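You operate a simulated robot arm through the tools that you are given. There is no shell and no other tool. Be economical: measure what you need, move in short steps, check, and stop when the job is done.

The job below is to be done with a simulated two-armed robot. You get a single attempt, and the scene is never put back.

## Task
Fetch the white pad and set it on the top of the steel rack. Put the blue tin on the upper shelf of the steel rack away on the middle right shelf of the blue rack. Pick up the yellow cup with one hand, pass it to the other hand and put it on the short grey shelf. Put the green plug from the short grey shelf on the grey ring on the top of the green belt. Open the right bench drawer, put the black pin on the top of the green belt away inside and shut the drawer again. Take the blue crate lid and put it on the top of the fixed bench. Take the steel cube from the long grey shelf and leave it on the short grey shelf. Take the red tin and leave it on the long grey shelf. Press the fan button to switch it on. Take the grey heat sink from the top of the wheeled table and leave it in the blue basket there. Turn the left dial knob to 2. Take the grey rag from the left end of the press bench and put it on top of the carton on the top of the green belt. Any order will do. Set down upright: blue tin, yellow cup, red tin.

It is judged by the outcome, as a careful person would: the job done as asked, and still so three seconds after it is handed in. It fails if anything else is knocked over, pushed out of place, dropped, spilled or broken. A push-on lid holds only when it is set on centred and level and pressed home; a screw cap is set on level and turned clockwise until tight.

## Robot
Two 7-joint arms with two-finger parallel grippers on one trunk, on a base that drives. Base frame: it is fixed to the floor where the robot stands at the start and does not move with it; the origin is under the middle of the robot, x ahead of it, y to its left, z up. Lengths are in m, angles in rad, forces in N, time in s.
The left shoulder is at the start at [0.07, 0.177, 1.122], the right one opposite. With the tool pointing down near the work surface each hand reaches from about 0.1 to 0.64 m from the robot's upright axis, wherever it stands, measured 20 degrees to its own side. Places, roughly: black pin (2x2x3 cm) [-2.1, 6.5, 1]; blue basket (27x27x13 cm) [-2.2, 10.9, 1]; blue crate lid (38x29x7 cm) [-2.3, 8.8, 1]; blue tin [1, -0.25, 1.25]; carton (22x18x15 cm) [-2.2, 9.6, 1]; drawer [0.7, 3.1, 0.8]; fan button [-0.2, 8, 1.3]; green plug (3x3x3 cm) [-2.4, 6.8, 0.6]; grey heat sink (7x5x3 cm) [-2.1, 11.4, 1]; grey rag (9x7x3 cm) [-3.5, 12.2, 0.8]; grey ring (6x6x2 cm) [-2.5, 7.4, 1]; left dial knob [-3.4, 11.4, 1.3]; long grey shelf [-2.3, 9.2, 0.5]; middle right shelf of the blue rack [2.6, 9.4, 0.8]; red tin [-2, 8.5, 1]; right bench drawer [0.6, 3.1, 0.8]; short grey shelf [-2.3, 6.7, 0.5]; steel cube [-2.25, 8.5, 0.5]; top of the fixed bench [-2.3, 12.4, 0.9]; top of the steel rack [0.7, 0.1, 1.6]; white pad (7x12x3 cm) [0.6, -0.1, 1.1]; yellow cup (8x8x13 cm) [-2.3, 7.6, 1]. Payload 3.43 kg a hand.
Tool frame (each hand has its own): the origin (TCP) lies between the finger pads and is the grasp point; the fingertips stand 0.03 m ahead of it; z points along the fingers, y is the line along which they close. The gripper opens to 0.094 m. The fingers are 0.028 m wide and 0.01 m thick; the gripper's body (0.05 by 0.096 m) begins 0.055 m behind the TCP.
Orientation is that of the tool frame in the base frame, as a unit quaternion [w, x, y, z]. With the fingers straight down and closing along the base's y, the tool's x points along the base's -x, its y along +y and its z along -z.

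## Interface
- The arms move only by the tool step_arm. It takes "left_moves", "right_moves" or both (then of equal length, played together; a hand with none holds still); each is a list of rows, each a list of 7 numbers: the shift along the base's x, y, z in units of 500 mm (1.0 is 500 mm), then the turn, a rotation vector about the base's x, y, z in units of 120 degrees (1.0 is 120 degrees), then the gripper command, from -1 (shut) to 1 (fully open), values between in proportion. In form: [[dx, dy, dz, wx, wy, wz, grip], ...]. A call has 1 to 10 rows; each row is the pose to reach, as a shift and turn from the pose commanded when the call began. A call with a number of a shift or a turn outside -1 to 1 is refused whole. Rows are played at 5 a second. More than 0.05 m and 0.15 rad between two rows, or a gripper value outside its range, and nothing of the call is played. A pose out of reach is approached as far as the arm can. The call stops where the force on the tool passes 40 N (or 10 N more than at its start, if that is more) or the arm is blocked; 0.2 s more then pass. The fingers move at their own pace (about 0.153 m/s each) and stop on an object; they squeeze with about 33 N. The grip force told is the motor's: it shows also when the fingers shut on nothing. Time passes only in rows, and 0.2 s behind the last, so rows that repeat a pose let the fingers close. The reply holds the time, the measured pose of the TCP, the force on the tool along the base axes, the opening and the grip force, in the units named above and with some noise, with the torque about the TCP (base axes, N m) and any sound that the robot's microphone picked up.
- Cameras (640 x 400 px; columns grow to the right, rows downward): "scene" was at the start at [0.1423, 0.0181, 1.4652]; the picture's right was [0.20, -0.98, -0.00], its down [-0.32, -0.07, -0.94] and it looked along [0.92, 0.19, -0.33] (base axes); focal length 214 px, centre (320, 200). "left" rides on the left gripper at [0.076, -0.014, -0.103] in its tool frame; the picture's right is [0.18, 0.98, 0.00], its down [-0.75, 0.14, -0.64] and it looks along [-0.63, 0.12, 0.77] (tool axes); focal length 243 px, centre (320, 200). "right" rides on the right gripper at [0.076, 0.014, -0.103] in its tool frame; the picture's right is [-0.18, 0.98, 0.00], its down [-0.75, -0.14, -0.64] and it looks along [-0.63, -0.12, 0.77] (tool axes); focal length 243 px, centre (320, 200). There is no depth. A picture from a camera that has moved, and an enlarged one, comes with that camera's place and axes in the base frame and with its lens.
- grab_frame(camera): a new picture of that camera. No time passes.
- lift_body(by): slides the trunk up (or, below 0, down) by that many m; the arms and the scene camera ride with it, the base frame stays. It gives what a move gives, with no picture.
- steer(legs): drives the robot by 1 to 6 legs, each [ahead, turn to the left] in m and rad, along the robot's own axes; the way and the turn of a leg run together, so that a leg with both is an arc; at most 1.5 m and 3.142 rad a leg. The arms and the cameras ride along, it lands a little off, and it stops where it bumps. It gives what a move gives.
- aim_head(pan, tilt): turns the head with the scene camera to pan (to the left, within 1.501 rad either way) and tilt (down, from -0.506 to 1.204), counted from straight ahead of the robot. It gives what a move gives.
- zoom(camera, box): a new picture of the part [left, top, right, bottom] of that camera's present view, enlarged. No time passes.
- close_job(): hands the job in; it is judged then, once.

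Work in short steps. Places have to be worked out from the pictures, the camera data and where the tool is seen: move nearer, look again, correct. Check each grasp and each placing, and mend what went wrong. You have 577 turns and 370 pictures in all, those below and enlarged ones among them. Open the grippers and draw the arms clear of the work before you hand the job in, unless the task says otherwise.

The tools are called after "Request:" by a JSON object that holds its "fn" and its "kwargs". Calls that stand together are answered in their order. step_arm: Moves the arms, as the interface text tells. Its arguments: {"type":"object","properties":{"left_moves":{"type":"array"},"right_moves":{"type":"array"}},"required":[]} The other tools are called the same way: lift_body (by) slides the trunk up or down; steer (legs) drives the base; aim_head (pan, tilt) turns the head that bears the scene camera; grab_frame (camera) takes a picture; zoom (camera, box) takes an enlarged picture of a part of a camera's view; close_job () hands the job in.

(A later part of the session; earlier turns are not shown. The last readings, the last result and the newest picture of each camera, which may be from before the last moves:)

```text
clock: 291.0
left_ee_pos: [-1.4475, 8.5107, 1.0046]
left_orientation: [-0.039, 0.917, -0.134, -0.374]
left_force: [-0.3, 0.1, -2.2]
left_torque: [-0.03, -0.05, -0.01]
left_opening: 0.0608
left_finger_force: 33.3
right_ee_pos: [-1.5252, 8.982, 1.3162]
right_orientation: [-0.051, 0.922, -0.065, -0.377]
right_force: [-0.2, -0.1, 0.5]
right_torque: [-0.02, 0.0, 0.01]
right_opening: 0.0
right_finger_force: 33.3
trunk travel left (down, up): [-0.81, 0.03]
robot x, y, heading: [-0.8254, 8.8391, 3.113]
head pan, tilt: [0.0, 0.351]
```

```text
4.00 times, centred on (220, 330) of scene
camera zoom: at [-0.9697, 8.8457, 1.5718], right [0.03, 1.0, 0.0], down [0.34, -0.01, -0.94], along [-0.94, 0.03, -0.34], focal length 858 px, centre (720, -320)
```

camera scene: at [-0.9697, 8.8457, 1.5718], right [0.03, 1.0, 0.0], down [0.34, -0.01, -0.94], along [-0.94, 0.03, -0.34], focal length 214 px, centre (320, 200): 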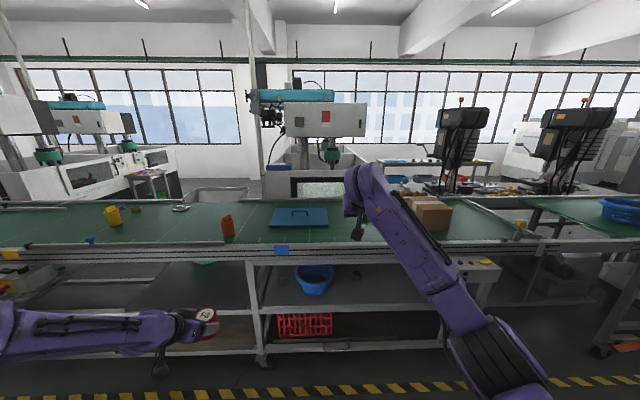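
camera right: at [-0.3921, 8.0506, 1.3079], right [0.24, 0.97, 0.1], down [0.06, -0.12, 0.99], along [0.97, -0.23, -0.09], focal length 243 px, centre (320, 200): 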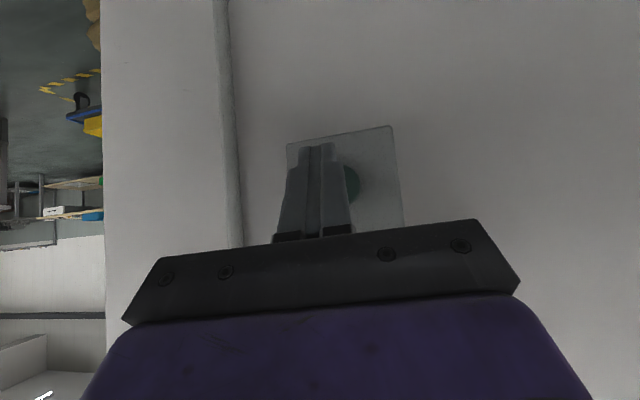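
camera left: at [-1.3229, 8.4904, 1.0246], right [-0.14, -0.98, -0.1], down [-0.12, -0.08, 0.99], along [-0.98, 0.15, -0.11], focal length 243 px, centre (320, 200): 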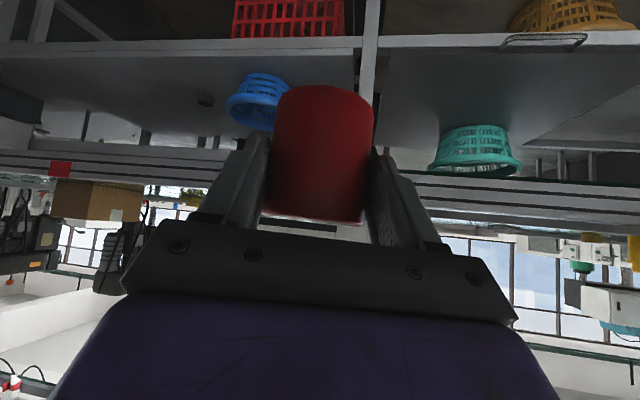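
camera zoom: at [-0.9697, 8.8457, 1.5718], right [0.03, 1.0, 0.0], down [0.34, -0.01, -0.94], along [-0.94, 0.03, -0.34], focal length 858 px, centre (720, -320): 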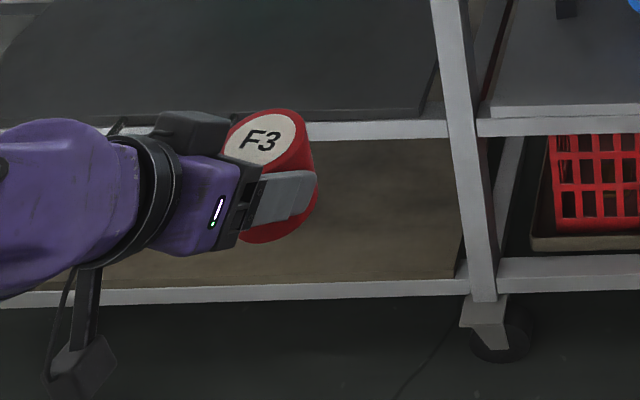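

The tin is still upright in the grip. I lower the trunk and move 0.65 m along +y to face a free spot of the long shelf.

Request:
{"fn": "steer", "kwargs": {"legs": [[0, -1.55], [0.62, 0], [0, 1.57]]}}

Request:
{"fn": "lift_body", "kwargs": {"by": -0.4}}

Request:
{"fn": "grab_frame", "kwargs": {"camera": "scene"}}

```text
clock: 302.2
left_ee_pos: [-1.4234, 9.1707, 1.0049]
left_orientation: [-0.048, 0.913, -0.158, -0.373]
left_force: [0.5, -0.3, -1.6]
left_torque: [0.0, -0.05, 0.03]
left_opening: 0.0604
left_finger_force: 33.0
right_ee_pos: [-1.4761, 9.6462, 1.3174]
right_orientation: [-0.061, 0.92, -0.09, -0.376]
right_force: [-0.2, 0.1, -0.1]
right_torque: [0.0, 0.0, -0.01]
right_opening: 0.0001
right_finger_force: 32.8
trunk travel left (down, up): [-0.81, 0.03]
robot x, y, heading: [-0.7846, 9.4696, 3.057]
head pan, tilt: [0.0, 0.351]
```

```text
clock: 306.0
left_ee_pos: [-1.4235, 9.1688, 0.6042]
left_orientation: [-0.048, 0.914, -0.157, -0.372]
left_force: [1.0, 0.1, -1.3]
left_torque: [-0.03, -0.04, -0.01]
left_opening: 0.0605
left_finger_force: 32.9
right_ee_pos: [-1.4768, 9.6447, 0.9164]
right_orientation: [-0.062, 0.92, -0.091, -0.376]
right_force: [0.4, 0.2, -0.2]
right_torque: [0.0, 0.0, -0.02]
right_opening: 0.0002
right_finger_force: 32.5
trunk travel left (down, up): [-0.41, 0.43]
robot x, y, heading: [-0.7846, 9.4699, 3.06]
head pan, tilt: [0.0, 0.351]
```

```text
261 pictures are left
camera scene: at [-0.9283, 9.481, 1.1718], right [0.08, 1.0, 0.0], down [0.34, -0.03, -0.94], along [-0.94, 0.08, -0.34], focal length 214 px, centre (320, 200)
```

scene: 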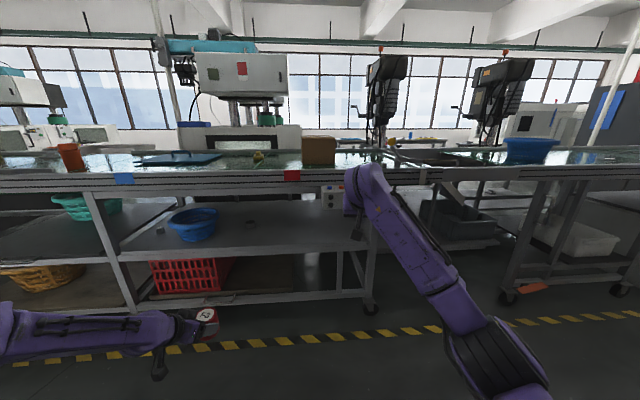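

Shelf top ≈0.505 with its front at x≈−1.97, free around y 9.4. I bring the left hand to the middle and straighten the heading.

Request:
{"fn": "step_arm", "kwargs": {"left_moves": [[-0.02, 0.07, 0.01, 0, 0, 0, -1], [-0.04, 0.14, 0.02, 0, 0, 0, -1], [-0.06, 0.21, 0.03, 0, 0, 0, -1], [-0.08, 0.28, 0.04, 0, 0, 0, -1], [-0.1, 0.35, 0.04, 0, 0, 0, -1], [-0.12, 0.42, 0.04, 0, 0, 0, -1], [-0.13, 0.48, 0.04, 0, 0, 0, -1]]}}

Request:
{"fn": "steer", "kwargs": {"legs": [[0, 0.08], [0.35, 0]]}}

Request:
{"fn": "grab_frame", "kwargs": {"camera": "scene"}}

Request:
{"fn": "grab_frame", "kwargs": {"camera": "left"}}

```text
clock: 307.6
left_ee_pos: [-1.4892, 9.4138, 0.623]
left_orientation: [-0.047, 0.914, -0.158, -0.371]
left_force: [-0.4, -0.5, -2.1]
left_torque: [-0.03, -0.07, 0.02]
left_opening: 0.0605
left_finger_force: 33.1
right_ee_pos: [-1.4771, 9.6459, 0.9162]
right_orientation: [-0.061, 0.92, -0.091, -0.376]
right_force: [0.2, -0.9, -0.6]
right_torque: [-0.02, 0.0, -0.02]
right_opening: 0.0
right_finger_force: 32.7
trunk travel left (down, up): [-0.41, 0.43]
robot x, y, heading: [-0.7866, 9.4688, 3.056]
head pan, tilt: [0.0, 0.351]
```

```text
clock: 310.3
left_ee_pos: [-1.8274, 9.3672, 0.6235]
left_orientation: [-0.036, 0.918, -0.128, -0.373]
left_force: [0.0, -0.6, -1.7]
left_torque: [-0.04, -0.06, -0.07]
left_opening: 0.0606
left_finger_force: 32.9
right_ee_pos: [-1.8326, 9.6004, 0.916]
right_orientation: [-0.048, 0.923, -0.058, -0.377]
right_force: [0.6, 0.4, -0.3]
right_torque: [-0.02, 0.03, 0.02]
right_opening: 0.0001
right_finger_force: 33.3
trunk travel left (down, up): [-0.41, 0.43]
robot x, y, heading: [-1.1278, 9.4718, 3.126]
head pan, tilt: [0.0, 0.351]
```

```text
260 pictures are left
camera scene: at [-1.2739, 9.4749, 1.1717], right [0.02, 1.0, 0.0], down [0.34, -0.01, -0.94], along [-0.94, 0.02, -0.34], focal length 214 px, centre (320, 200)
```

scene: 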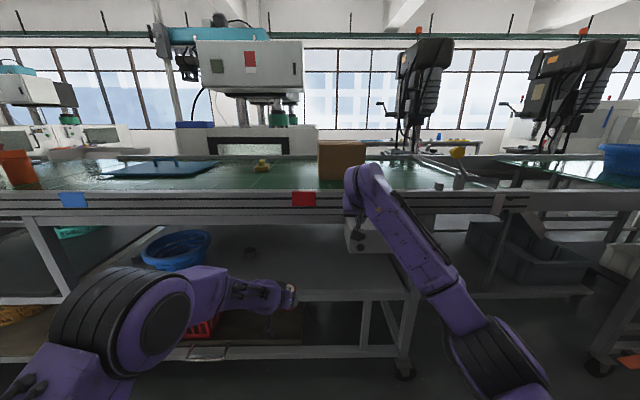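

```text
259 pictures are left
camera left: at [-1.7023, 9.3506, 0.6428], right [-0.13, -0.99, -0.1], down [-0.12, -0.08, 0.99], along [-0.98, 0.14, -0.11], focal length 243 px, centre (320, 200)
```

left: 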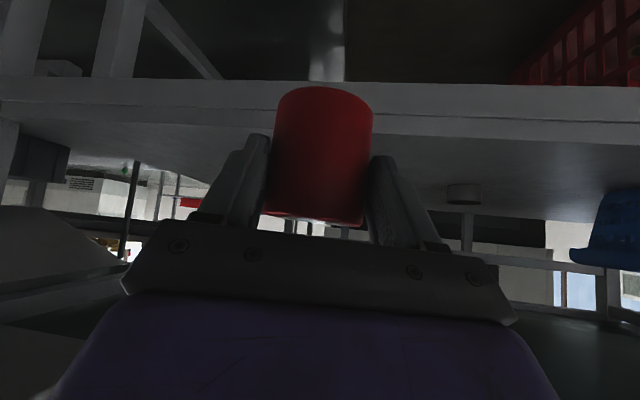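

I pull the right hand back first so it does not meet the belt rail, then drive forward 0.22 m.

Request:
{"fn": "step_arm", "kwargs": {"right_moves": [[0.08, 0.02, 0, 0, 0, 0, -1], [0.16, 0.04, 0, 0, 0, 0, -1], [0.24, 0.06, 0, 0, 0, 0, -1], [0.32, 0.08, 0, 0, 0, 0, -1], [0.4, 0.1, 0, 0, 0, 0, -1], [0.48, 0.12, 0, 0, 0, 0, -1]]}}

Request:
{"fn": "steer", "kwargs": {"legs": [[0.22, 0.01]]}}

Request:
{"fn": "grab_frame", "kwargs": {"camera": "scene"}}

Request:
{"fn": "grab_frame", "kwargs": {"camera": "left"}}

```text
clock: 311.7
left_ee_pos: [-1.8274, 9.3684, 0.6233]
left_orientation: [-0.035, 0.918, -0.127, -0.374]
left_force: [-0.4, 1.0, -2.9]
left_torque: [-0.03, -0.07, 0.02]
left_opening: 0.0607
left_finger_force: 32.8
right_ee_pos: [-1.5893, 9.666, 0.9181]
right_orientation: [-0.048, 0.923, -0.059, -0.378]
right_force: [0.1, -0.2, -0.4]
right_torque: [0.03, -0.02, 0.0]
right_opening: 0.0
right_finger_force: 32.8
trunk travel left (down, up): [-0.41, 0.43]
robot x, y, heading: [-1.1303, 9.4721, 3.127]
head pan, tilt: [0.0, 0.351]
```

```text
clock: 313.4
left_ee_pos: [-2.0481, 9.3641, 0.6236]
left_orientation: [-0.034, 0.919, -0.123, -0.373]
left_force: [-0.4, 0.4, -2.7]
left_torque: [-0.01, -0.04, 0.04]
left_opening: 0.0606
left_finger_force: 33.0
right_ee_pos: [-1.8154, 9.6646, 0.9162]
right_orientation: [-0.047, 0.923, -0.055, -0.377]
right_force: [-0.8, 0.6, -0.4]
right_torque: [0.02, -0.01, 0.02]
right_opening: 0.0003
right_finger_force: 33.0
trunk travel left (down, up): [-0.41, 0.43]
robot x, y, heading: [-1.3526, 9.4765, 3.127]
head pan, tilt: [0.0, 0.351]
```

```text
258 pictures are left
camera scene: at [-1.4958, 9.4765, 1.1716], right [0.01, 1.0, 0.0], down [0.34, 0.0, -0.94], along [-0.94, 0.01, -0.34], focal length 214 px, centre (320, 200)
```

scene: 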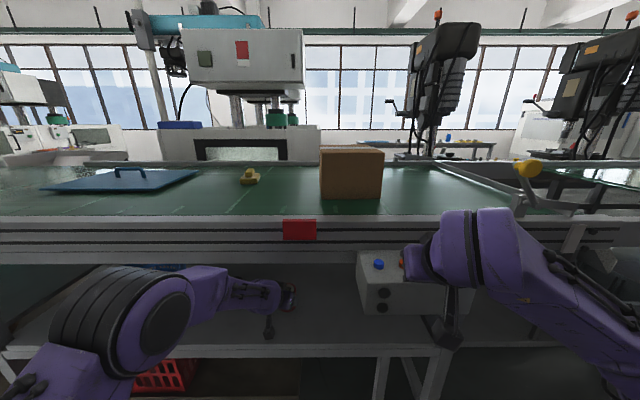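

```text
257 pictures are left
camera left: at [-1.9229, 9.3486, 0.6427], right [-0.12, -0.99, -0.1], down [-0.12, -0.08, 0.99], along [-0.99, 0.13, -0.11], focal length 243 px, centre (320, 200)
```

left: 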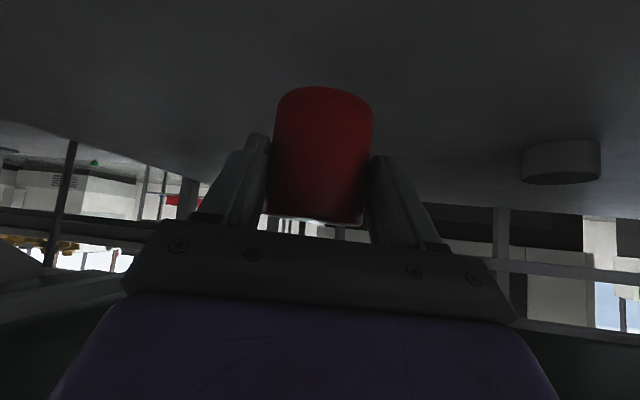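

Careful: the right hand is close to a control box; I leave it still. I lower the left hand to set the tin down.

Request:
{"fn": "step_arm", "kwargs": {"left_moves": [[0, 0, -0.06, 0, 0, 0, -1], [0, 0, -0.1, 0, 0, 0, -1], [0, 0, -0.12, 0, 0, 0, -1], [0, 0, -0.13, 0, 0, 0, -1]]}}

```text
clock: 314.2
left_ee_pos: [-2.0531, 9.3654, 0.5717]
left_orientation: [-0.035, 0.916, -0.121, -0.381]
left_force: [-0.8, 0.3, 9.5]
left_torque: [0.48, 0.03, -0.15]
left_opening: 0.061
left_finger_force: 33.1
right_ee_pos: [-1.8108, 9.6644, 0.9177]
right_orientation: [-0.046, 0.923, -0.054, -0.379]
right_force: [0.4, 0.1, 0.3]
right_torque: [0.02, 0.0, -0.01]
right_opening: 0.0
right_finger_force: 32.7
trunk travel left (down, up): [-0.41, 0.43]
robot x, y, heading: [-1.3525, 9.4765, 3.133]
head pan, tilt: [0.0, 0.351]
stopped in row 4 (left hand): the force on the tool passed its limit at 101 N (the readings are from after the stop); the commanded pose is now the measured one
```

Contact with a side torque. I look before doing anything more.

Request:
{"fn": "grab_frame", "kwargs": {"camera": "left"}}

Request:
{"fn": "aim_head", "kwargs": {"pan": 0.1, "tilt": 0.6}}

Request:
{"fn": "grab_frame", "kwargs": {"camera": "scene"}}

```text
256 pictures are left
camera left: at [-1.9259, 9.3502, 0.5896], right [-0.12, -0.99, -0.1], down [-0.1, -0.09, 0.99], along [-0.99, 0.13, -0.09], focal length 243 px, centre (320, 200)
```

left: 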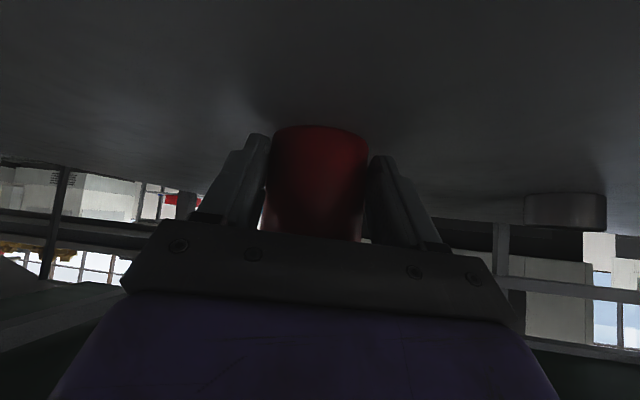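

```text
clock: 315.0
left_ee_pos: [-2.052, 9.3644, 0.5721]
left_orientation: [-0.035, 0.916, -0.121, -0.381]
left_force: [-7.1, 0.6, 18.2]
left_torque: [0.7, 0.21, 0.23]
left_opening: 0.0608
left_finger_force: 33.3
right_ee_pos: [-1.8114, 9.6643, 0.9182]
right_orientation: [-0.047, 0.922, -0.055, -0.379]
right_force: [0.1, 0.1, 0.6]
right_torque: [-0.01, 0.01, 0.0]
right_opening: 0.0
right_finger_force: 33.0
trunk travel left (down, up): [-0.41, 0.43]
robot x, y, heading: [-1.3527, 9.4783, 3.131]
head pan, tilt: [0.099, 0.6]
```

```text
255 pictures are left
camera scene: at [-1.4874, 9.468, 1.1495], right [-0.09, 1.0, 0.0], down [0.56, 0.05, -0.83], along [-0.82, -0.08, -0.56], focal length 214 px, centre (320, 200)
```

scene: 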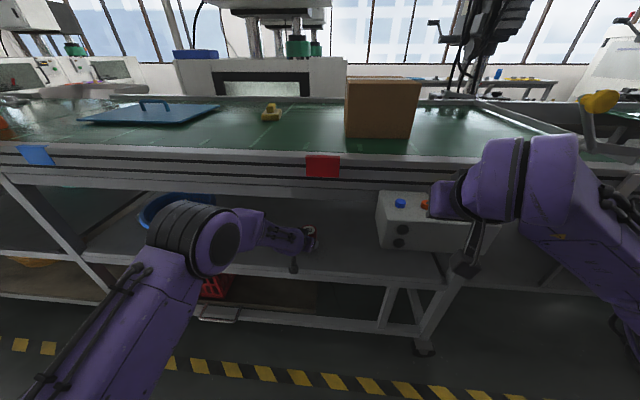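

The tin slid up in the grip; both tin bottom and fingertips now rest on the shelf (≈0.54). I relieve slightly, open, and retreat along the tool axis.

Request:
{"fn": "step_arm", "kwargs": {"left_moves": [[0, 0, 0.006, 0, 0, 0, -1], [0, 0, 0.008, 0, 0, 0, 1], [0, 0, 0.008, 0, 0, 0, 1], [0, 0, 0.008, 0, 0, 0, 1]]}}

Request:
{"fn": "grab_frame", "kwargs": {"camera": "left"}}

```text
clock: 316.0
left_ee_pos: [-2.0507, 9.3674, 0.5736]
left_orientation: [-0.034, 0.917, -0.123, -0.377]
left_force: [12.8, -2.1, 11.7]
left_torque: [0.61, -0.48, -0.66]
left_opening: 0.0938
left_finger_force: 0.0
right_ee_pos: [-1.8119, 9.6647, 0.9164]
right_orientation: [-0.046, 0.922, -0.055, -0.38]
right_force: [-0.2, -0.1, -0.4]
right_torque: [-0.03, 0.01, 0.05]
right_opening: 0.0002
right_finger_force: 33.1
trunk travel left (down, up): [-0.41, 0.43]
robot x, y, heading: [-1.3529, 9.4771, 3.134]
head pan, tilt: [0.099, 0.6]
```

```text
254 pictures are left
camera left: at [-1.9245, 9.3511, 0.5912], right [-0.12, -0.99, -0.1], down [-0.11, -0.09, 0.99], along [-0.99, 0.13, -0.1], focal length 243 px, centre (320, 200)
```

left: 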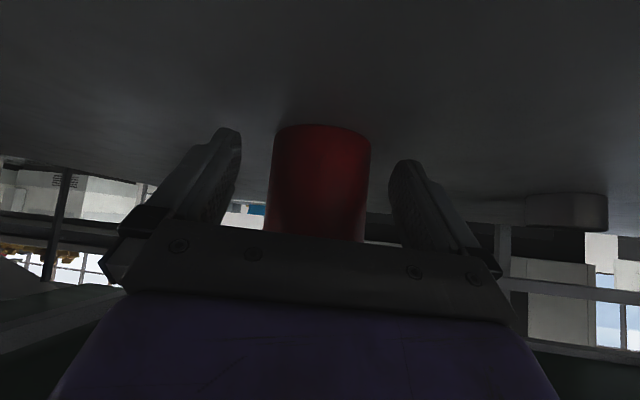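

Tin stands free. I retreat along the tool axis.

Request:
{"fn": "step_arm", "kwargs": {"left_moves": [[0.03, -0.005, 0.03, 0, 0, 0, 1], [0.08, -0.015, 0.08, 0, 0, 0, 1], [0.14, -0.025, 0.13, 0, 0, 0, 1], [0.2, -0.035, 0.17, 0, 0, 0, 1]]}}

Request:
{"fn": "grab_frame", "kwargs": {"camera": "left"}}

```text
clock: 317.0
left_ee_pos: [-1.9474, 9.3472, 0.6566]
left_orientation: [-0.035, 0.917, -0.123, -0.379]
left_force: [-0.1, -0.2, 0.5]
left_torque: [-0.07, 0.01, 0.02]
left_opening: 0.0942
left_finger_force: 0.0
right_ee_pos: [-1.8128, 9.6638, 0.917]
right_orientation: [-0.047, 0.923, -0.055, -0.378]
right_force: [0.1, -0.8, 0.4]
right_torque: [0.01, 0.02, 0.02]
right_opening: 0.0001
right_finger_force: 32.8
trunk travel left (down, up): [-0.41, 0.43]
robot x, y, heading: [-1.3503, 9.4793, 3.128]
head pan, tilt: [0.099, 0.6]
```

```text
253 pictures are left
camera left: at [-1.8205, 9.3317, 0.675], right [-0.12, -0.99, -0.1], down [-0.11, -0.09, 0.99], along [-0.99, 0.13, -0.1], focal length 243 px, centre (320, 200)
```

left: 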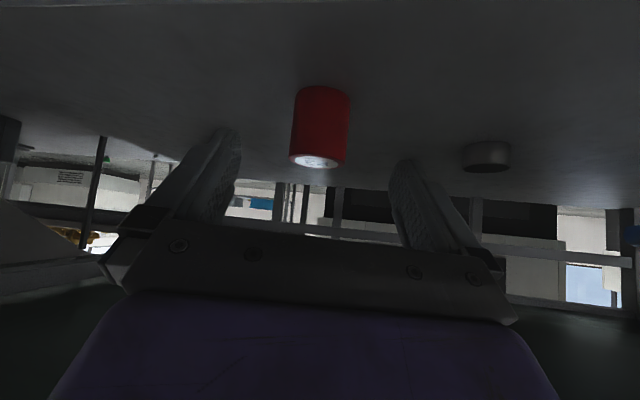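

Red tin is upright on the long shelf. Now I back out and shift to the shelf's other end for the steel cube.

Request:
{"fn": "steer", "kwargs": {"legs": [[-0.5, 0], [0, 1.57], [0.85, 0], [0, -1.57]]}}

Request:
{"fn": "aim_head", "kwargs": {"pan": 0.0, "tilt": 0.4}}

Request:
{"fn": "grab_frame", "kwargs": {"camera": "scene"}}

Request:
{"fn": "grab_frame", "kwargs": {"camera": "left"}}

```text
clock: 331.7
left_ee_pos: [-1.4845, 8.5083, 0.6567]
left_orientation: [-0.042, 0.915, -0.139, -0.377]
left_force: [-0.4, -0.3, 0.9]
left_torque: [-0.02, 0.01, -0.01]
left_opening: 0.0942
left_finger_force: 0.1
right_ee_pos: [-1.3405, 8.8201, 0.9155]
right_orientation: [-0.053, 0.922, -0.072, -0.377]
right_force: [0.0, -0.6, 1.3]
right_torque: [0.0, -0.03, 0.0]
right_opening: 0.0
right_finger_force: 33.1
trunk travel left (down, up): [-0.41, 0.43]
robot x, y, heading: [-0.8862, 8.6132, 3.096]
head pan, tilt: [0.099, 0.6]
```

```text
clock: 332.4
left_ee_pos: [-1.4845, 8.507, 0.6553]
left_orientation: [-0.042, 0.914, -0.139, -0.378]
left_force: [0.3, 0.1, -0.4]
left_torque: [-0.02, 0.02, 0.0]
left_opening: 0.0939
left_finger_force: 0.2
right_ee_pos: [-1.3387, 8.8181, 0.9172]
right_orientation: [-0.054, 0.922, -0.073, -0.377]
right_force: [-0.1, -0.1, -0.5]
right_torque: [-0.01, 0.05, 0.02]
right_opening: 0.0
right_finger_force: 32.8
trunk travel left (down, up): [-0.41, 0.43]
robot x, y, heading: [-0.8849, 8.6112, 3.093]
head pan, tilt: [0.0, 0.4]
```

```text
252 pictures are left
camera scene: at [-1.0269, 8.6193, 1.1672], right [0.05, 1.0, 0.0], down [0.39, -0.02, -0.92], along [-0.92, 0.04, -0.39], focal length 214 px, centre (320, 200)
```

scene: 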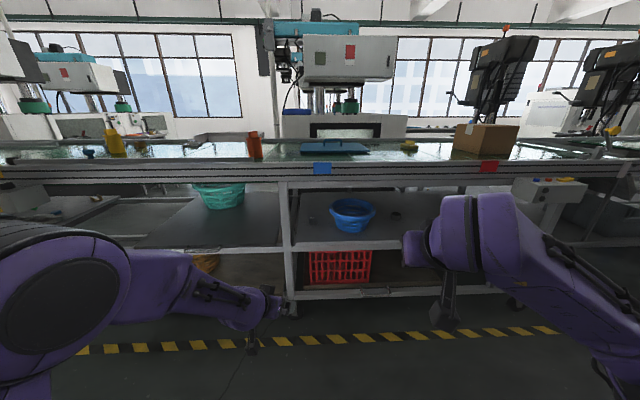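

```text
251 pictures are left
camera left: at [-1.3599, 8.4871, 0.6745], right [-0.16, -0.98, -0.1], down [-0.11, -0.08, 0.99], along [-0.98, 0.17, -0.1], focal length 243 px, centre (320, 200)
```

left: 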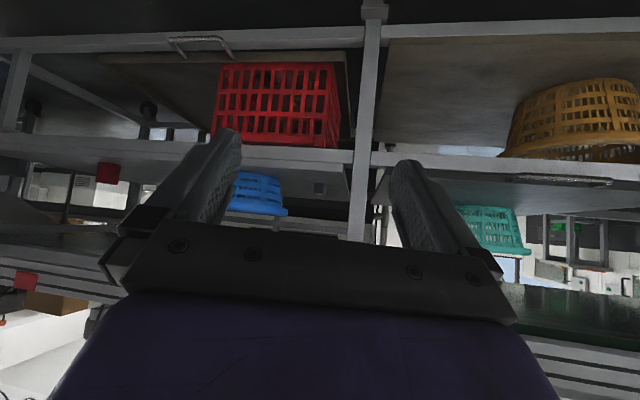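

Zoom to find the steel cube near the shelf post.

Request:
{"fn": "zoom", "kwargs": {"camera": "scene", "box": [270, 180, 430, 270]}}

Request:
{"fn": "zoom", "kwargs": {"camera": "left", "box": [220, 130, 420, 240]}}

```text
4.00 times, centred on (350, 225) of scene
camera zoom: at [-1.0269, 8.6193, 1.1672], right [0.05, 1.0, 0.0], down [0.39, -0.02, -0.92], along [-0.92, 0.04, -0.39], focal length 858 px, centre (200, 100)
```

zoom: 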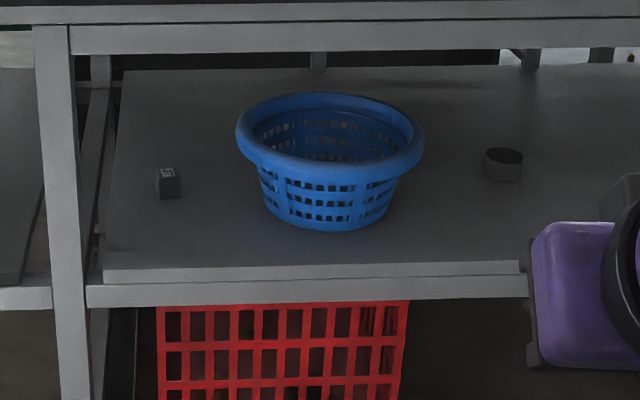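

```text
3.20 times, centred on (320, 185) of left
camera zoom: at [-1.3599, 8.4871, 0.6745], right [-0.16, -0.98, -0.1], down [-0.11, -0.08, 0.99], along [-0.98, 0.17, -0.1], focal length 776 px, centre (320, 248)
```

zoom: 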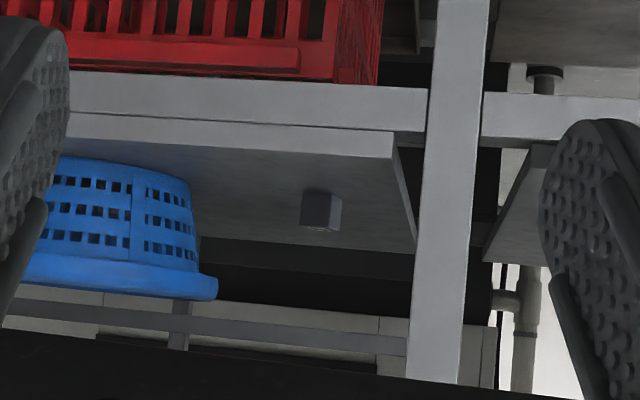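

Cube at about (−2.158, 8.624, 0.553). I raise the right hand above belt level, line the left hand up at y≈8.62.

Request:
{"fn": "step_arm", "kwargs": {"left_moves": [[-0.04, 0.05, -0.01, 0, 0, 0, 1], [-0.08, 0.1, -0.02, 0, 0, 0, 1], [-0.12, 0.16, -0.03, 0, 0, 0, 1], [-0.16, 0.22, -0.04, 0, 0, 0, 1], [-0.2, 0.28, -0.05, 0, 0, 0, 1], [-0.2, 0.28, -0.06, 0, 0, 0, 1]], "right_moves": [[0, 0, 0.09, 0, 0, 0, -1], [0, 0, 0.18, 0, 0, 0, -1], [0, 0, 0.27, 0, 0, 0, -1], [0, 0, 0.36, 0, 0, 0, -1], [0, 0, 0.45, 0, 0, 0, -1], [0, 0, 0.52, 0, 0, 0, -1]]}}

Request:
{"fn": "steer", "kwargs": {"legs": [[0, 0.045], [0.35, 0]]}}

Request:
{"fn": "grab_frame", "kwargs": {"camera": "left"}}

Request:
{"fn": "grab_frame", "kwargs": {"camera": "scene"}}

```text
clock: 333.8
left_ee_pos: [-1.5876, 8.6438, 0.6245]
left_orientation: [-0.041, 0.915, -0.137, -0.377]
left_force: [-0.1, 0.0, 0.0]
left_torque: [-0.01, -0.03, -0.02]
left_opening: 0.0942
left_finger_force: 0.1
right_ee_pos: [-1.3425, 8.818, 1.1778]
right_orientation: [-0.055, 0.922, -0.072, -0.377]
right_force: [0.4, -0.6, 0.5]
right_torque: [0.01, 0.01, -0.03]
right_opening: 0.0
right_finger_force: 32.8
trunk travel left (down, up): [-0.41, 0.43]
robot x, y, heading: [-0.8863, 8.6143, 3.097]
head pan, tilt: [0.0, 0.4]
```

```text
clock: 336.5
left_ee_pos: [-1.9448, 8.6096, 0.6249]
left_orientation: [-0.033, 0.918, -0.113, -0.379]
left_force: [-0.1, -1.2, -0.8]
left_torque: [0.0, -0.01, 0.0]
left_opening: 0.094
left_finger_force: 0.1
right_ee_pos: [-1.7101, 8.7941, 1.1773]
right_orientation: [-0.044, 0.923, -0.049, -0.378]
right_force: [0.1, 0.8, 0.0]
right_torque: [0.0, 0.0, -0.02]
right_opening: 0.0
right_finger_force: 32.8
trunk travel left (down, up): [-0.41, 0.43]
robot x, y, heading: [-1.2439, 8.6131, -3.136]
head pan, tilt: [0.0, 0.4]
```

```text
248 pictures are left
camera left: at [-1.8196, 8.5951, 0.6433], right [-0.1, -0.99, -0.1], down [-0.11, -0.09, 0.99], along [-0.99, 0.11, -0.1], focal length 243 px, centre (320, 200)
```

left: 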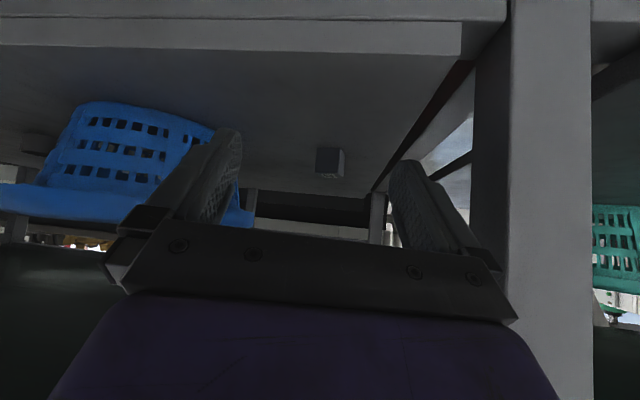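

```text
247 pictures are left
camera scene: at [-1.3856, 8.6115, 1.1672], right [0.0, 1.0, 0.0], down [0.39, 0.0, -0.92], along [-0.92, 0.0, -0.39], focal length 214 px, centre (320, 200)
```

scene: 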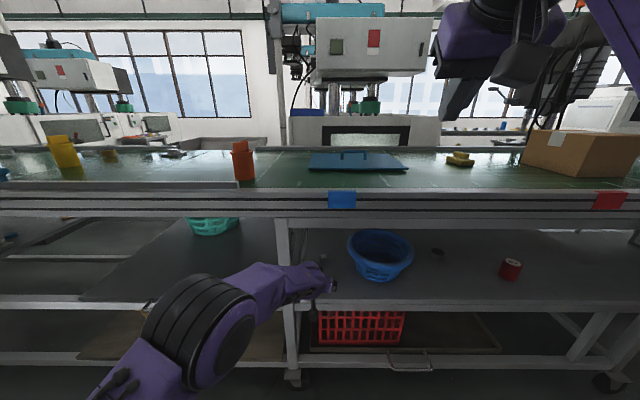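

Cube confirmed at (−2.16, 8.624). I drive 0.13 m and extend toward it, staying a bit high.

Request:
{"fn": "steer", "kwargs": {"legs": [[0.14, -0.005]]}}

Request:
{"fn": "step_arm", "kwargs": {"left_moves": [[-0.05, 0.01, -0.02, 0, 0, 0, 1], [-0.1, 0.02, -0.05, 0, 0, 0, 1], [-0.1, 0.02, -0.07, 0, 0, 0, 1]]}}

Request:
{"fn": "grab_frame", "kwargs": {"camera": "left"}}

```text
clock: 337.9
left_ee_pos: [-2.0868, 8.6128, 0.6251]
left_orientation: [-0.033, 0.918, -0.116, -0.377]
left_force: [-1.1, 0.5, -0.3]
left_torque: [-0.01, -0.01, 0.01]
left_opening: 0.0939
left_finger_force: 0.0
right_ee_pos: [-1.8496, 8.7976, 1.1776]
right_orientation: [-0.045, 0.924, -0.051, -0.377]
right_force: [-0.5, 0.0, -0.5]
right_torque: [0.0, 0.03, -0.01]
right_opening: 0.0002
right_finger_force: 32.8
trunk travel left (down, up): [-0.41, 0.43]
robot x, y, heading: [-1.3797, 8.613, 3.135]
head pan, tilt: [0.0, 0.4]
```

```text
clock: 338.6
left_ee_pos: [-2.1365, 8.6215, 0.5914]
left_orientation: [-0.034, 0.917, -0.116, -0.379]
left_force: [0.1, 0.6, -0.7]
left_torque: [-0.01, 0.0, -0.03]
left_opening: 0.094
left_finger_force: 0.0
right_ee_pos: [-1.8487, 8.7975, 1.1778]
right_orientation: [-0.045, 0.923, -0.051, -0.379]
right_force: [-0.5, -0.2, 0.5]
right_torque: [-0.02, 0.01, -0.02]
right_opening: 0.0003
right_finger_force: 33.3
trunk travel left (down, up): [-0.41, 0.43]
robot x, y, heading: [-1.3839, 8.6107, 3.139]
head pan, tilt: [0.0, 0.4]
```

```text
246 pictures are left
camera left: at [-2.0097, 8.6082, 0.6095], right [-0.11, -0.99, -0.1], down [-0.11, -0.09, 0.99], along [-0.99, 0.12, -0.1], focal length 243 px, centre (320, 200)
```

left: 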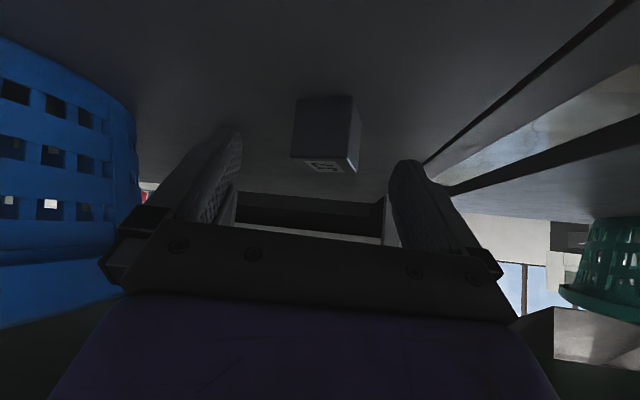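

Cube is centred between the fingers. Down 1.7 cm and close.

Request:
{"fn": "step_arm", "kwargs": {"left_moves": [[0, 0, -0.02, 0, 0, 0, 1], [0, 0, -0.034, 0, 0, 0, 1], [0, 0, -0.034, 0, 0, 0, -1], [0, 0, -0.034, 0, 0, 0, -1], [0, 0, -0.034, 0, 0, 0, -1]]}}

Request:
{"fn": "grab_frame", "kwargs": {"camera": "left"}}

```text
clock: 339.9
left_ee_pos: [-2.1352, 8.6211, 0.5734]
left_orientation: [-0.034, 0.918, -0.117, -0.379]
left_force: [0.3, 1.2, 2.6]
left_torque: [0.12, -0.01, -0.08]
left_opening: 0.0337
left_finger_force: 33.0
right_ee_pos: [-1.849, 8.7984, 1.1784]
right_orientation: [-0.046, 0.923, -0.052, -0.378]
right_force: [-0.1, 0.4, -0.1]
right_torque: [-0.02, -0.01, -0.02]
right_opening: 0.0
right_finger_force: 32.6
trunk travel left (down, up): [-0.41, 0.43]
robot x, y, heading: [-1.3814, 8.6118, 3.143]
head pan, tilt: [0.0, 0.4]
```

```text
245 pictures are left
camera left: at [-2.0089, 8.6075, 0.5926], right [-0.11, -0.99, -0.1], down [-0.11, -0.09, 0.99], along [-0.99, 0.12, -0.1], focal length 243 px, centre (320, 200)
```

left: 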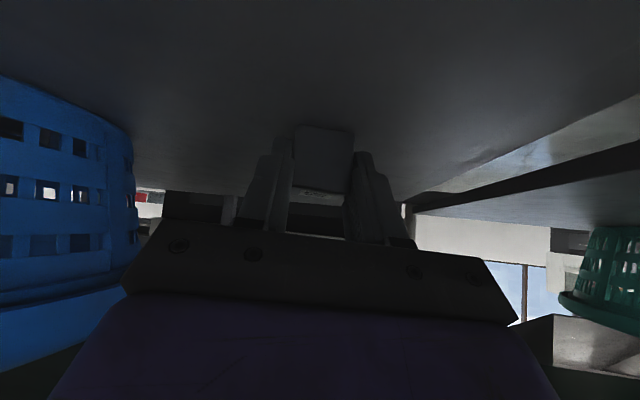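

Cube gripped (34 mm). Lift 4 cm.

Request:
{"fn": "step_arm", "kwargs": {"left_moves": [[0, 0, 0.04, 0, 0, 0, -1], [0, 0, 0.08, 0, 0, 0, -1], [0, 0, 0.08, 0, 0, 0, -1]]}}

Request:
{"fn": "steer", "kwargs": {"legs": [[-0.5, 0]]}}

Request:
{"fn": "grab_frame", "kwargs": {"camera": "left"}}

```text
clock: 340.6
left_ee_pos: [-2.1352, 8.6221, 0.6133]
left_orientation: [-0.033, 0.918, -0.116, -0.378]
left_force: [-0.2, 0.1, -3.3]
left_torque: [-0.03, -0.04, -0.01]
left_opening: 0.0337
left_finger_force: 32.9
right_ee_pos: [-1.8509, 8.7972, 1.1782]
right_orientation: [-0.045, 0.923, -0.051, -0.378]
right_force: [-0.3, 0.2, -0.1]
right_torque: [0.03, -0.01, 0.0]
right_opening: 0.0
right_finger_force: 33.0
trunk travel left (down, up): [-0.41, 0.43]
robot x, y, heading: [-1.3818, 8.6122, 3.14]
head pan, tilt: [0.0, 0.4]
```

```text
clock: 343.6
left_ee_pos: [-1.6335, 8.6184, 0.6145]
left_orientation: [-0.033, 0.918, -0.114, -0.379]
left_force: [0.4, 0.6, -3.2]
left_torque: [0.0, -0.06, 0.02]
left_opening: 0.0337
left_finger_force: 32.7
right_ee_pos: [-1.3497, 8.7961, 1.1777]
right_orientation: [-0.043, 0.923, -0.048, -0.378]
right_force: [0.4, 0.3, 0.7]
right_torque: [0.01, -0.03, 0.01]
right_opening: 0.0
right_finger_force: 33.3
trunk travel left (down, up): [-0.41, 0.43]
robot x, y, heading: [-0.8788, 8.6141, -3.134]
head pan, tilt: [0.0, 0.4]
```

```text
244 pictures are left
camera left: at [-1.5081, 8.6041, 0.6326], right [-0.1, -0.99, -0.1], down [-0.11, -0.09, 0.99], along [-0.99, 0.11, -0.1], focal length 243 px, centre (320, 200)
```

left: 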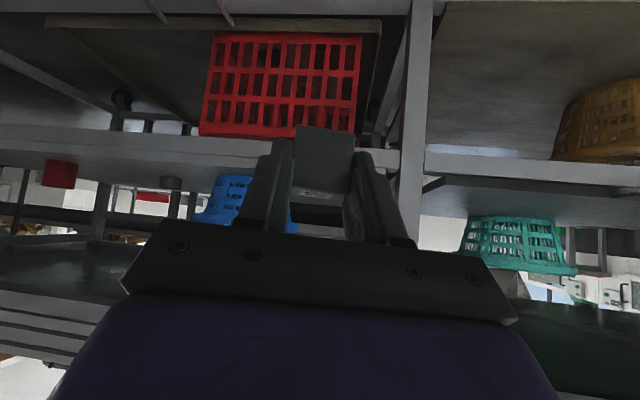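

Cube held. I drive to the short shelf at y≈6.8.

Request:
{"fn": "steer", "kwargs": {"legs": [[0, 1.56], [1.5, 0], [0.25, 0], [0, -1.56]]}}

Request:
{"fn": "grab_frame", "kwargs": {"camera": "scene"}}

```text
clock: 359.9
left_ee_pos: [-1.6866, 6.9303, 0.6151]
left_orientation: [-0.041, 0.915, -0.133, -0.378]
left_force: [-0.3, 0.3, -3.3]
left_torque: [-0.03, -0.07, 0.0]
left_opening: 0.0336
left_finger_force: 33.5
right_ee_pos: [-1.3952, 7.0959, 1.1771]
right_orientation: [-0.051, 0.922, -0.067, -0.378]
right_force: [0.0, 0.0, 0.5]
right_torque: [-0.04, 0.02, 0.01]
right_opening: 0.0
right_finger_force: 33.0
trunk travel left (down, up): [-0.41, 0.43]
robot x, y, heading: [-0.9356, 6.8922, 3.105]
head pan, tilt: [0.0, 0.4]
```

```text
243 pictures are left
camera scene: at [-1.0773, 6.899, 1.1672], right [0.04, 1.0, 0.0], down [0.39, -0.01, -0.92], along [-0.92, 0.03, -0.39], focal length 214 px, centre (320, 200)
```

scene: 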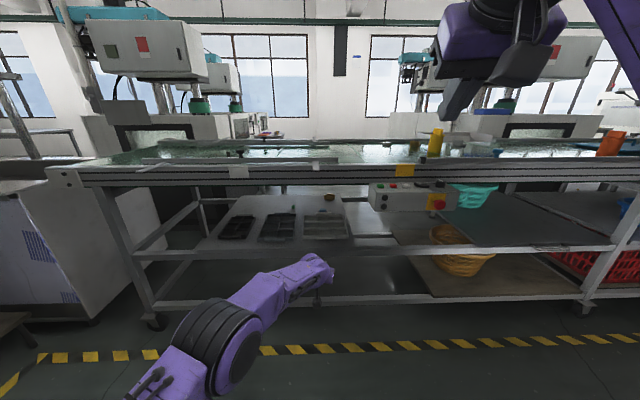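

Zoom on the short shelf.

Request:
{"fn": "zoom", "kwargs": {"camera": "scene", "box": [190, 170, 390, 290]}}

Request:
{"fn": "grab_frame", "kwargs": {"camera": "left"}}

```text
3.20 times, centred on (290, 230) of scene
camera zoom: at [-1.0773, 6.899, 1.1672], right [0.04, 1.0, 0.0], down [0.39, -0.01, -0.92], along [-0.92, 0.03, -0.39], focal length 686 px, centre (416, 104)
```

zoom: 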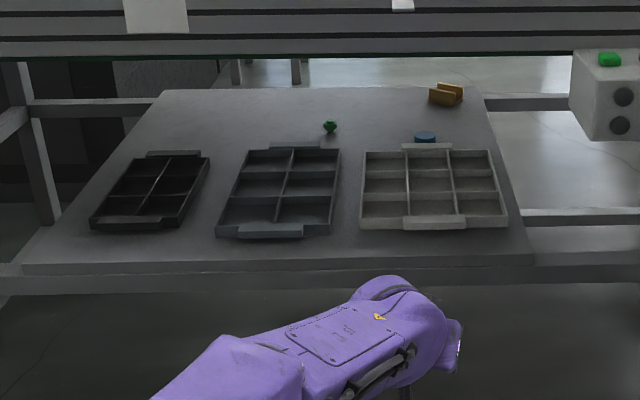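

```text
241 pictures are left
camera left: at [-1.561, 6.9108, 0.6323], right [-0.14, -0.98, -0.1], down [-0.11, -0.09, 0.99], along [-0.98, 0.15, -0.1], focal length 243 px, centre (320, 200)
```

left: 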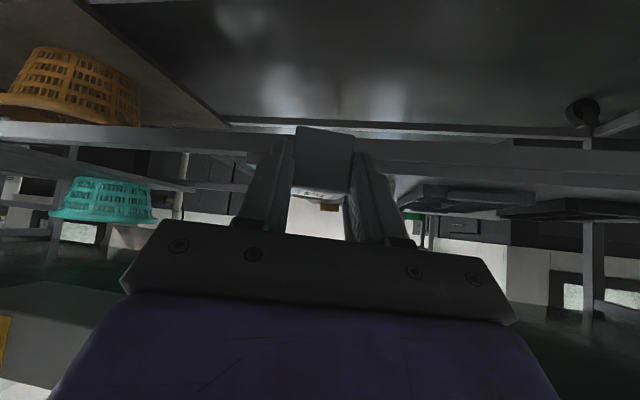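

The short shelf (x −1.945…−2.65, y 6.34…7.11) holds three trays, the green plug at ≈(−2.41, 6.76), a blue disk and an orange block. There is a free front strip; I'll set the cube there at about (−1.975, 6.585). I shift the left hand left and approach.

Request:
{"fn": "step_arm", "kwargs": {"left_moves": [[0, -0.09, 0.01, 0, 0, 0, -1], [0, -0.18, 0.02, 0, 0, 0, -1], [0, -0.27, 0.03, 0, 0, 0, -1], [0, -0.36, 0.03, 0, 0, 0, -1], [0, -0.45, 0.03, 0, 0, 0, -1], [0, -0.54, 0.03, 0, 0, 0, -1], [0, -0.62, 0.03, 0, 0, 0, -1]]}}

Request:
{"fn": "grab_frame", "kwargs": {"camera": "left"}}

Request:
{"fn": "grab_frame", "kwargs": {"camera": "scene"}}

```text
clock: 361.5
left_ee_pos: [-1.6858, 6.6224, 0.6283]
left_orientation: [-0.042, 0.915, -0.133, -0.378]
left_force: [0.3, -0.3, -3.9]
left_torque: [0.0, -0.07, 0.02]
left_opening: 0.0337
left_finger_force: 32.7
right_ee_pos: [-1.3952, 7.0932, 1.1776]
right_orientation: [-0.053, 0.923, -0.067, -0.376]
right_force: [0.2, 0.0, 0.7]
right_torque: [0.02, 0.0, -0.02]
right_opening: 0.0001
right_finger_force: 33.7
trunk travel left (down, up): [-0.41, 0.43]
robot x, y, heading: [-0.9379, 6.8964, 3.105]
head pan, tilt: [0.0, 0.4]
```

```text
240 pictures are left
camera left: at [-1.5598, 6.6036, 0.6474], right [-0.14, -0.98, -0.11], down [-0.11, -0.09, 0.99], along [-0.98, 0.15, -0.1], focal length 243 px, centre (320, 200)
```

left: 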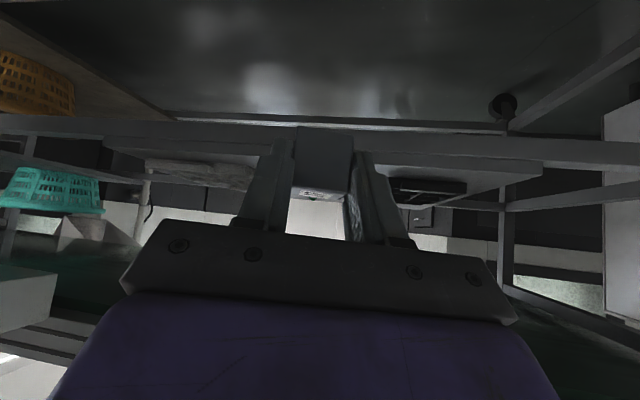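

```text
239 pictures are left
camera scene: at [-1.0773, 6.8973, 1.1672], right [0.04, 1.0, 0.0], down [0.39, -0.01, -0.92], along [-0.92, 0.03, -0.39], focal length 214 px, centre (320, 200)
```

scene: 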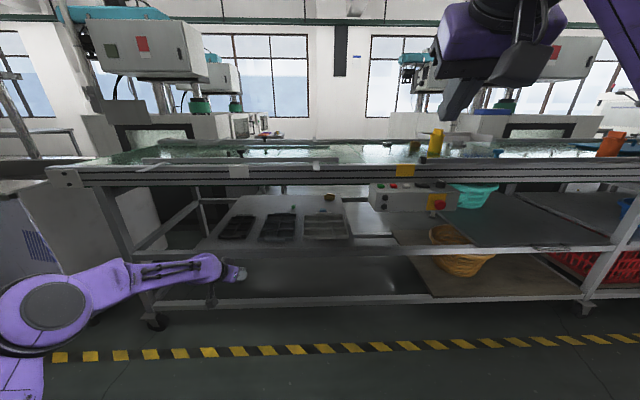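

I drive ahead 0.2 m and look more closely at the front strip.

Request:
{"fn": "steer", "kwargs": {"legs": [[0.2, 0.035]]}}

Request:
{"fn": "aim_head", "kwargs": {"pan": 0.35, "tilt": 0.55}}

Request:
{"fn": "zoom", "kwargs": {"camera": "scene", "box": [200, 130, 440, 280]}}

Request:
{"fn": "grab_frame", "kwargs": {"camera": "left"}}

```text
clock: 363.1
left_ee_pos: [-1.8762, 6.6001, 0.6283]
left_orientation: [-0.034, 0.918, -0.116, -0.378]
left_force: [0.0, -0.4, -3.4]
left_torque: [-0.01, -0.04, 0.0]
left_opening: 0.0338
left_finger_force: 33.1
right_ee_pos: [-1.6027, 7.0816, 1.1772]
right_orientation: [-0.045, 0.924, -0.05, -0.377]
right_force: [-0.4, -0.1, 0.2]
right_torque: [0.01, -0.03, -0.03]
right_opening: 0.0
right_finger_force: 33.3
trunk travel left (down, up): [-0.41, 0.43]
robot x, y, heading: [-1.135, 6.8957, 3.146]
head pan, tilt: [0.0, 0.4]
```

```text
clock: 363.9
left_ee_pos: [-1.8764, 6.6015, 0.6286]
left_orientation: [-0.034, 0.918, -0.116, -0.378]
left_force: [-1.2, 0.0, -3.2]
left_torque: [0.0, -0.05, 0.0]
left_opening: 0.0338
left_finger_force: 32.5
right_ee_pos: [-1.6015, 7.0817, 1.1766]
right_orientation: [-0.046, 0.923, -0.051, -0.379]
right_force: [0.3, 0.3, 0.5]
right_torque: [-0.01, 0.02, -0.01]
right_opening: 0.0
right_finger_force: 32.7
trunk travel left (down, up): [-0.41, 0.43]
robot x, y, heading: [-1.135, 6.8999, 3.141]
head pan, tilt: [0.351, 0.55]
```

```text
2.67 times, centred on (320, 205) of scene
camera zoom: at [-1.2687, 6.8662, 1.1535], right [-0.34, 0.94, 0.0], down [0.49, 0.18, -0.85], along [-0.8, -0.29, -0.52], focal length 572 px, centre (320, 187)
```

zoom: 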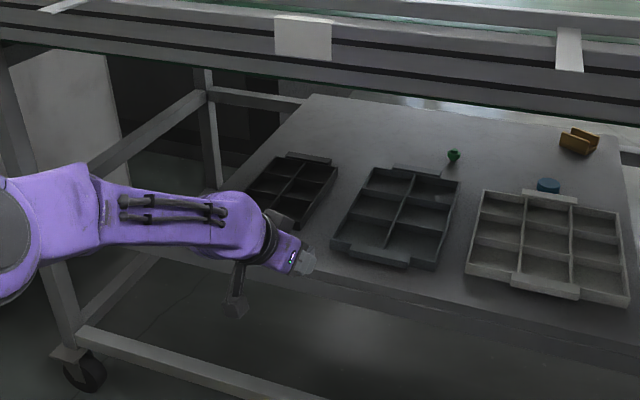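

```text
237 pictures are left
camera left: at [-1.7489, 6.5866, 0.6477], right [-0.11, -0.99, -0.1], down [-0.11, -0.09, 0.99], along [-0.99, 0.12, -0.1], focal length 243 px, centre (320, 200)
```

left: 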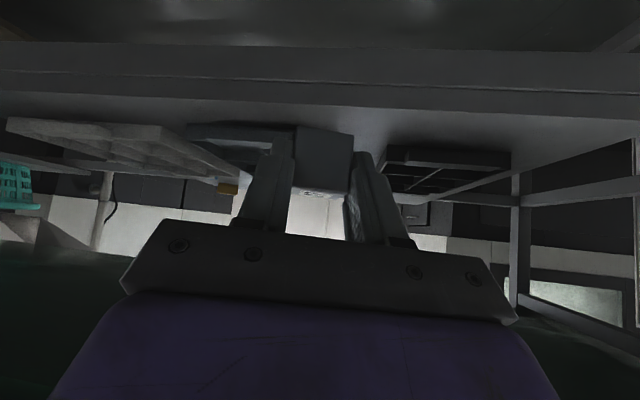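

The strip is ~6 cm; the spot (−2.0, 6.585) between the tray corners is free. I drive 0.1 m and lower to just above.

Request:
{"fn": "steer", "kwargs": {"legs": [[0.1, 0]]}}

Request:
{"fn": "step_arm", "kwargs": {"left_moves": [[0, -0.02, -0.04, 0, 0, 0, -1], [0, -0.036, -0.07, 0, 0, 0, -1], [0, -0.036, -0.08, 0, 0, 0, -1]]}}

Request:
{"fn": "grab_frame", "kwargs": {"camera": "left"}}

Request:
{"fn": "zoom", "kwargs": {"camera": "scene", "box": [220, 170, 380, 270]}}

```text
clock: 365.1
left_ee_pos: [-1.975, 6.6016, 0.6294]
left_orientation: [-0.035, 0.918, -0.117, -0.377]
left_force: [0.4, -0.1, -2.9]
left_torque: [0.01, -0.05, 0.0]
left_opening: 0.0339
left_finger_force: 33.2
right_ee_pos: [-1.7045, 7.0818, 1.1763]
right_orientation: [-0.046, 0.923, -0.051, -0.378]
right_force: [-0.9, -0.3, 0.1]
right_torque: [0.01, -0.01, 0.02]
right_opening: 0.0002
right_finger_force: 33.1
trunk travel left (down, up): [-0.41, 0.43]
robot x, y, heading: [-1.2356, 6.8936, 3.14]
head pan, tilt: [0.351, 0.55]
```

```text
clock: 365.9
left_ee_pos: [-1.9747, 6.5824, 0.5884]
left_orientation: [-0.033, 0.918, -0.115, -0.379]
left_force: [0.0, 0.3, -2.4]
left_torque: [-0.01, -0.07, -0.01]
left_opening: 0.0337
left_finger_force: 32.6
right_ee_pos: [-1.7025, 7.0815, 1.1776]
right_orientation: [-0.045, 0.924, -0.05, -0.378]
right_force: [0.2, 0.5, 0.1]
right_torque: [0.0, 0.0, 0.01]
right_opening: 0.0
right_finger_force: 32.8
trunk travel left (down, up): [-0.41, 0.43]
robot x, y, heading: [-1.2375, 6.8935, 3.138]
head pan, tilt: [0.351, 0.55]
```

```text
236 pictures are left
camera left: at [-1.8486, 6.5678, 0.6074], right [-0.11, -0.99, -0.1], down [-0.11, -0.09, 0.99], along [-0.99, 0.12, -0.1], focal length 243 px, centre (320, 200)
```

left: 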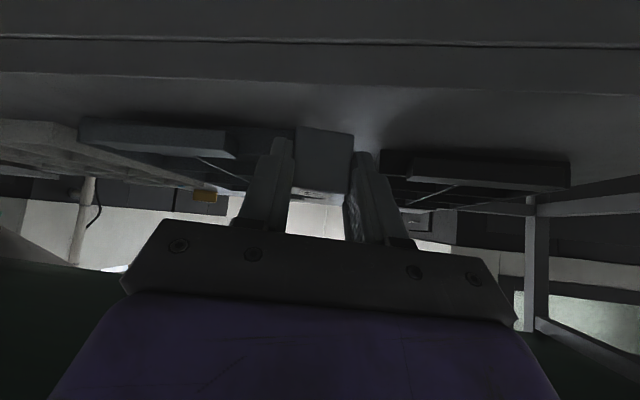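

```text
4.00 times, centred on (300, 220) of scene
camera zoom: at [-1.3689, 6.8662, 1.1535], right [-0.34, 0.94, 0.0], down [0.49, 0.18, -0.85], along [-0.8, -0.29, -0.52], focal length 858 px, centre (400, 120)
```

zoom: 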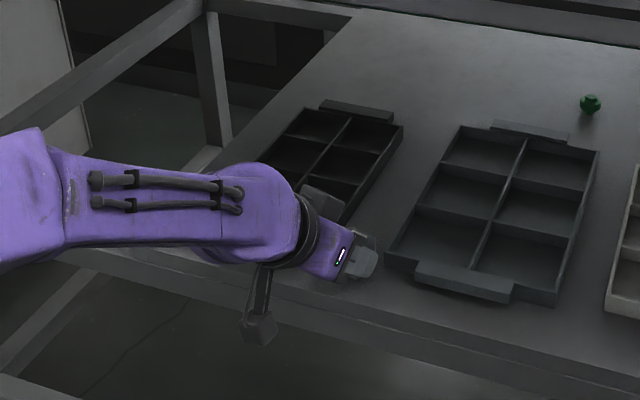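

Aligned in the gap. I lower until contact, open partly and retreat along the tool axis.

Request:
{"fn": "step_arm", "kwargs": {"left_moves": [[0, 0, -0.012, 0, 0, 0, -1], [0, 0, -0.022, 0, 0, 0, -1], [0, 0, -0.026, 0, 0, 0, -1]]}}

```text
clock: 366.7
left_ee_pos: [-1.976, 6.5818, 0.5766]
left_orientation: [-0.034, 0.918, -0.116, -0.378]
left_force: [0.0, -0.3, -3.4]
left_torque: [-0.02, -0.06, 0.01]
left_opening: 0.0339
left_finger_force: 32.7
right_ee_pos: [-1.7014, 7.0824, 1.1781]
right_orientation: [-0.046, 0.924, -0.051, -0.377]
right_force: [-0.5, -1.0, 0.3]
right_torque: [-0.01, -0.01, -0.01]
right_opening: 0.0001
right_finger_force: 32.3
trunk travel left (down, up): [-0.41, 0.43]
robot x, y, heading: [-1.2316, 6.8979, 3.14]
head pan, tilt: [0.351, 0.55]
```

Not yet touching (weight still carried). I go down in finer steps.

Request:
{"fn": "step_arm", "kwargs": {"left_moves": [[0, 0, -0.006, 0, 0, 0, -1], [0, 0, -0.012, 0, 0, 0, -1], [0, 0, -0.018, 0, 0, 0, -1]]}}

```text
clock: 367.5
left_ee_pos: [-1.9758, 6.5823, 0.5752]
left_orientation: [-0.033, 0.916, -0.115, -0.384]
left_force: [2.8, -4.2, 21.5]
left_torque: [0.22, -0.15, -0.06]
left_opening: 0.0337
left_finger_force: 32.9
right_ee_pos: [-1.697, 7.0834, 1.1792]
right_orientation: [-0.044, 0.922, -0.051, -0.38]
right_force: [0.0, -0.2, 0.4]
right_torque: [0.01, -0.03, -0.01]
right_opening: 0.0
right_finger_force: 32.8
trunk travel left (down, up): [-0.41, 0.43]
robot x, y, heading: [-1.2357, 6.8962, -3.142]
head pan, tilt: [0.351, 0.55]
```

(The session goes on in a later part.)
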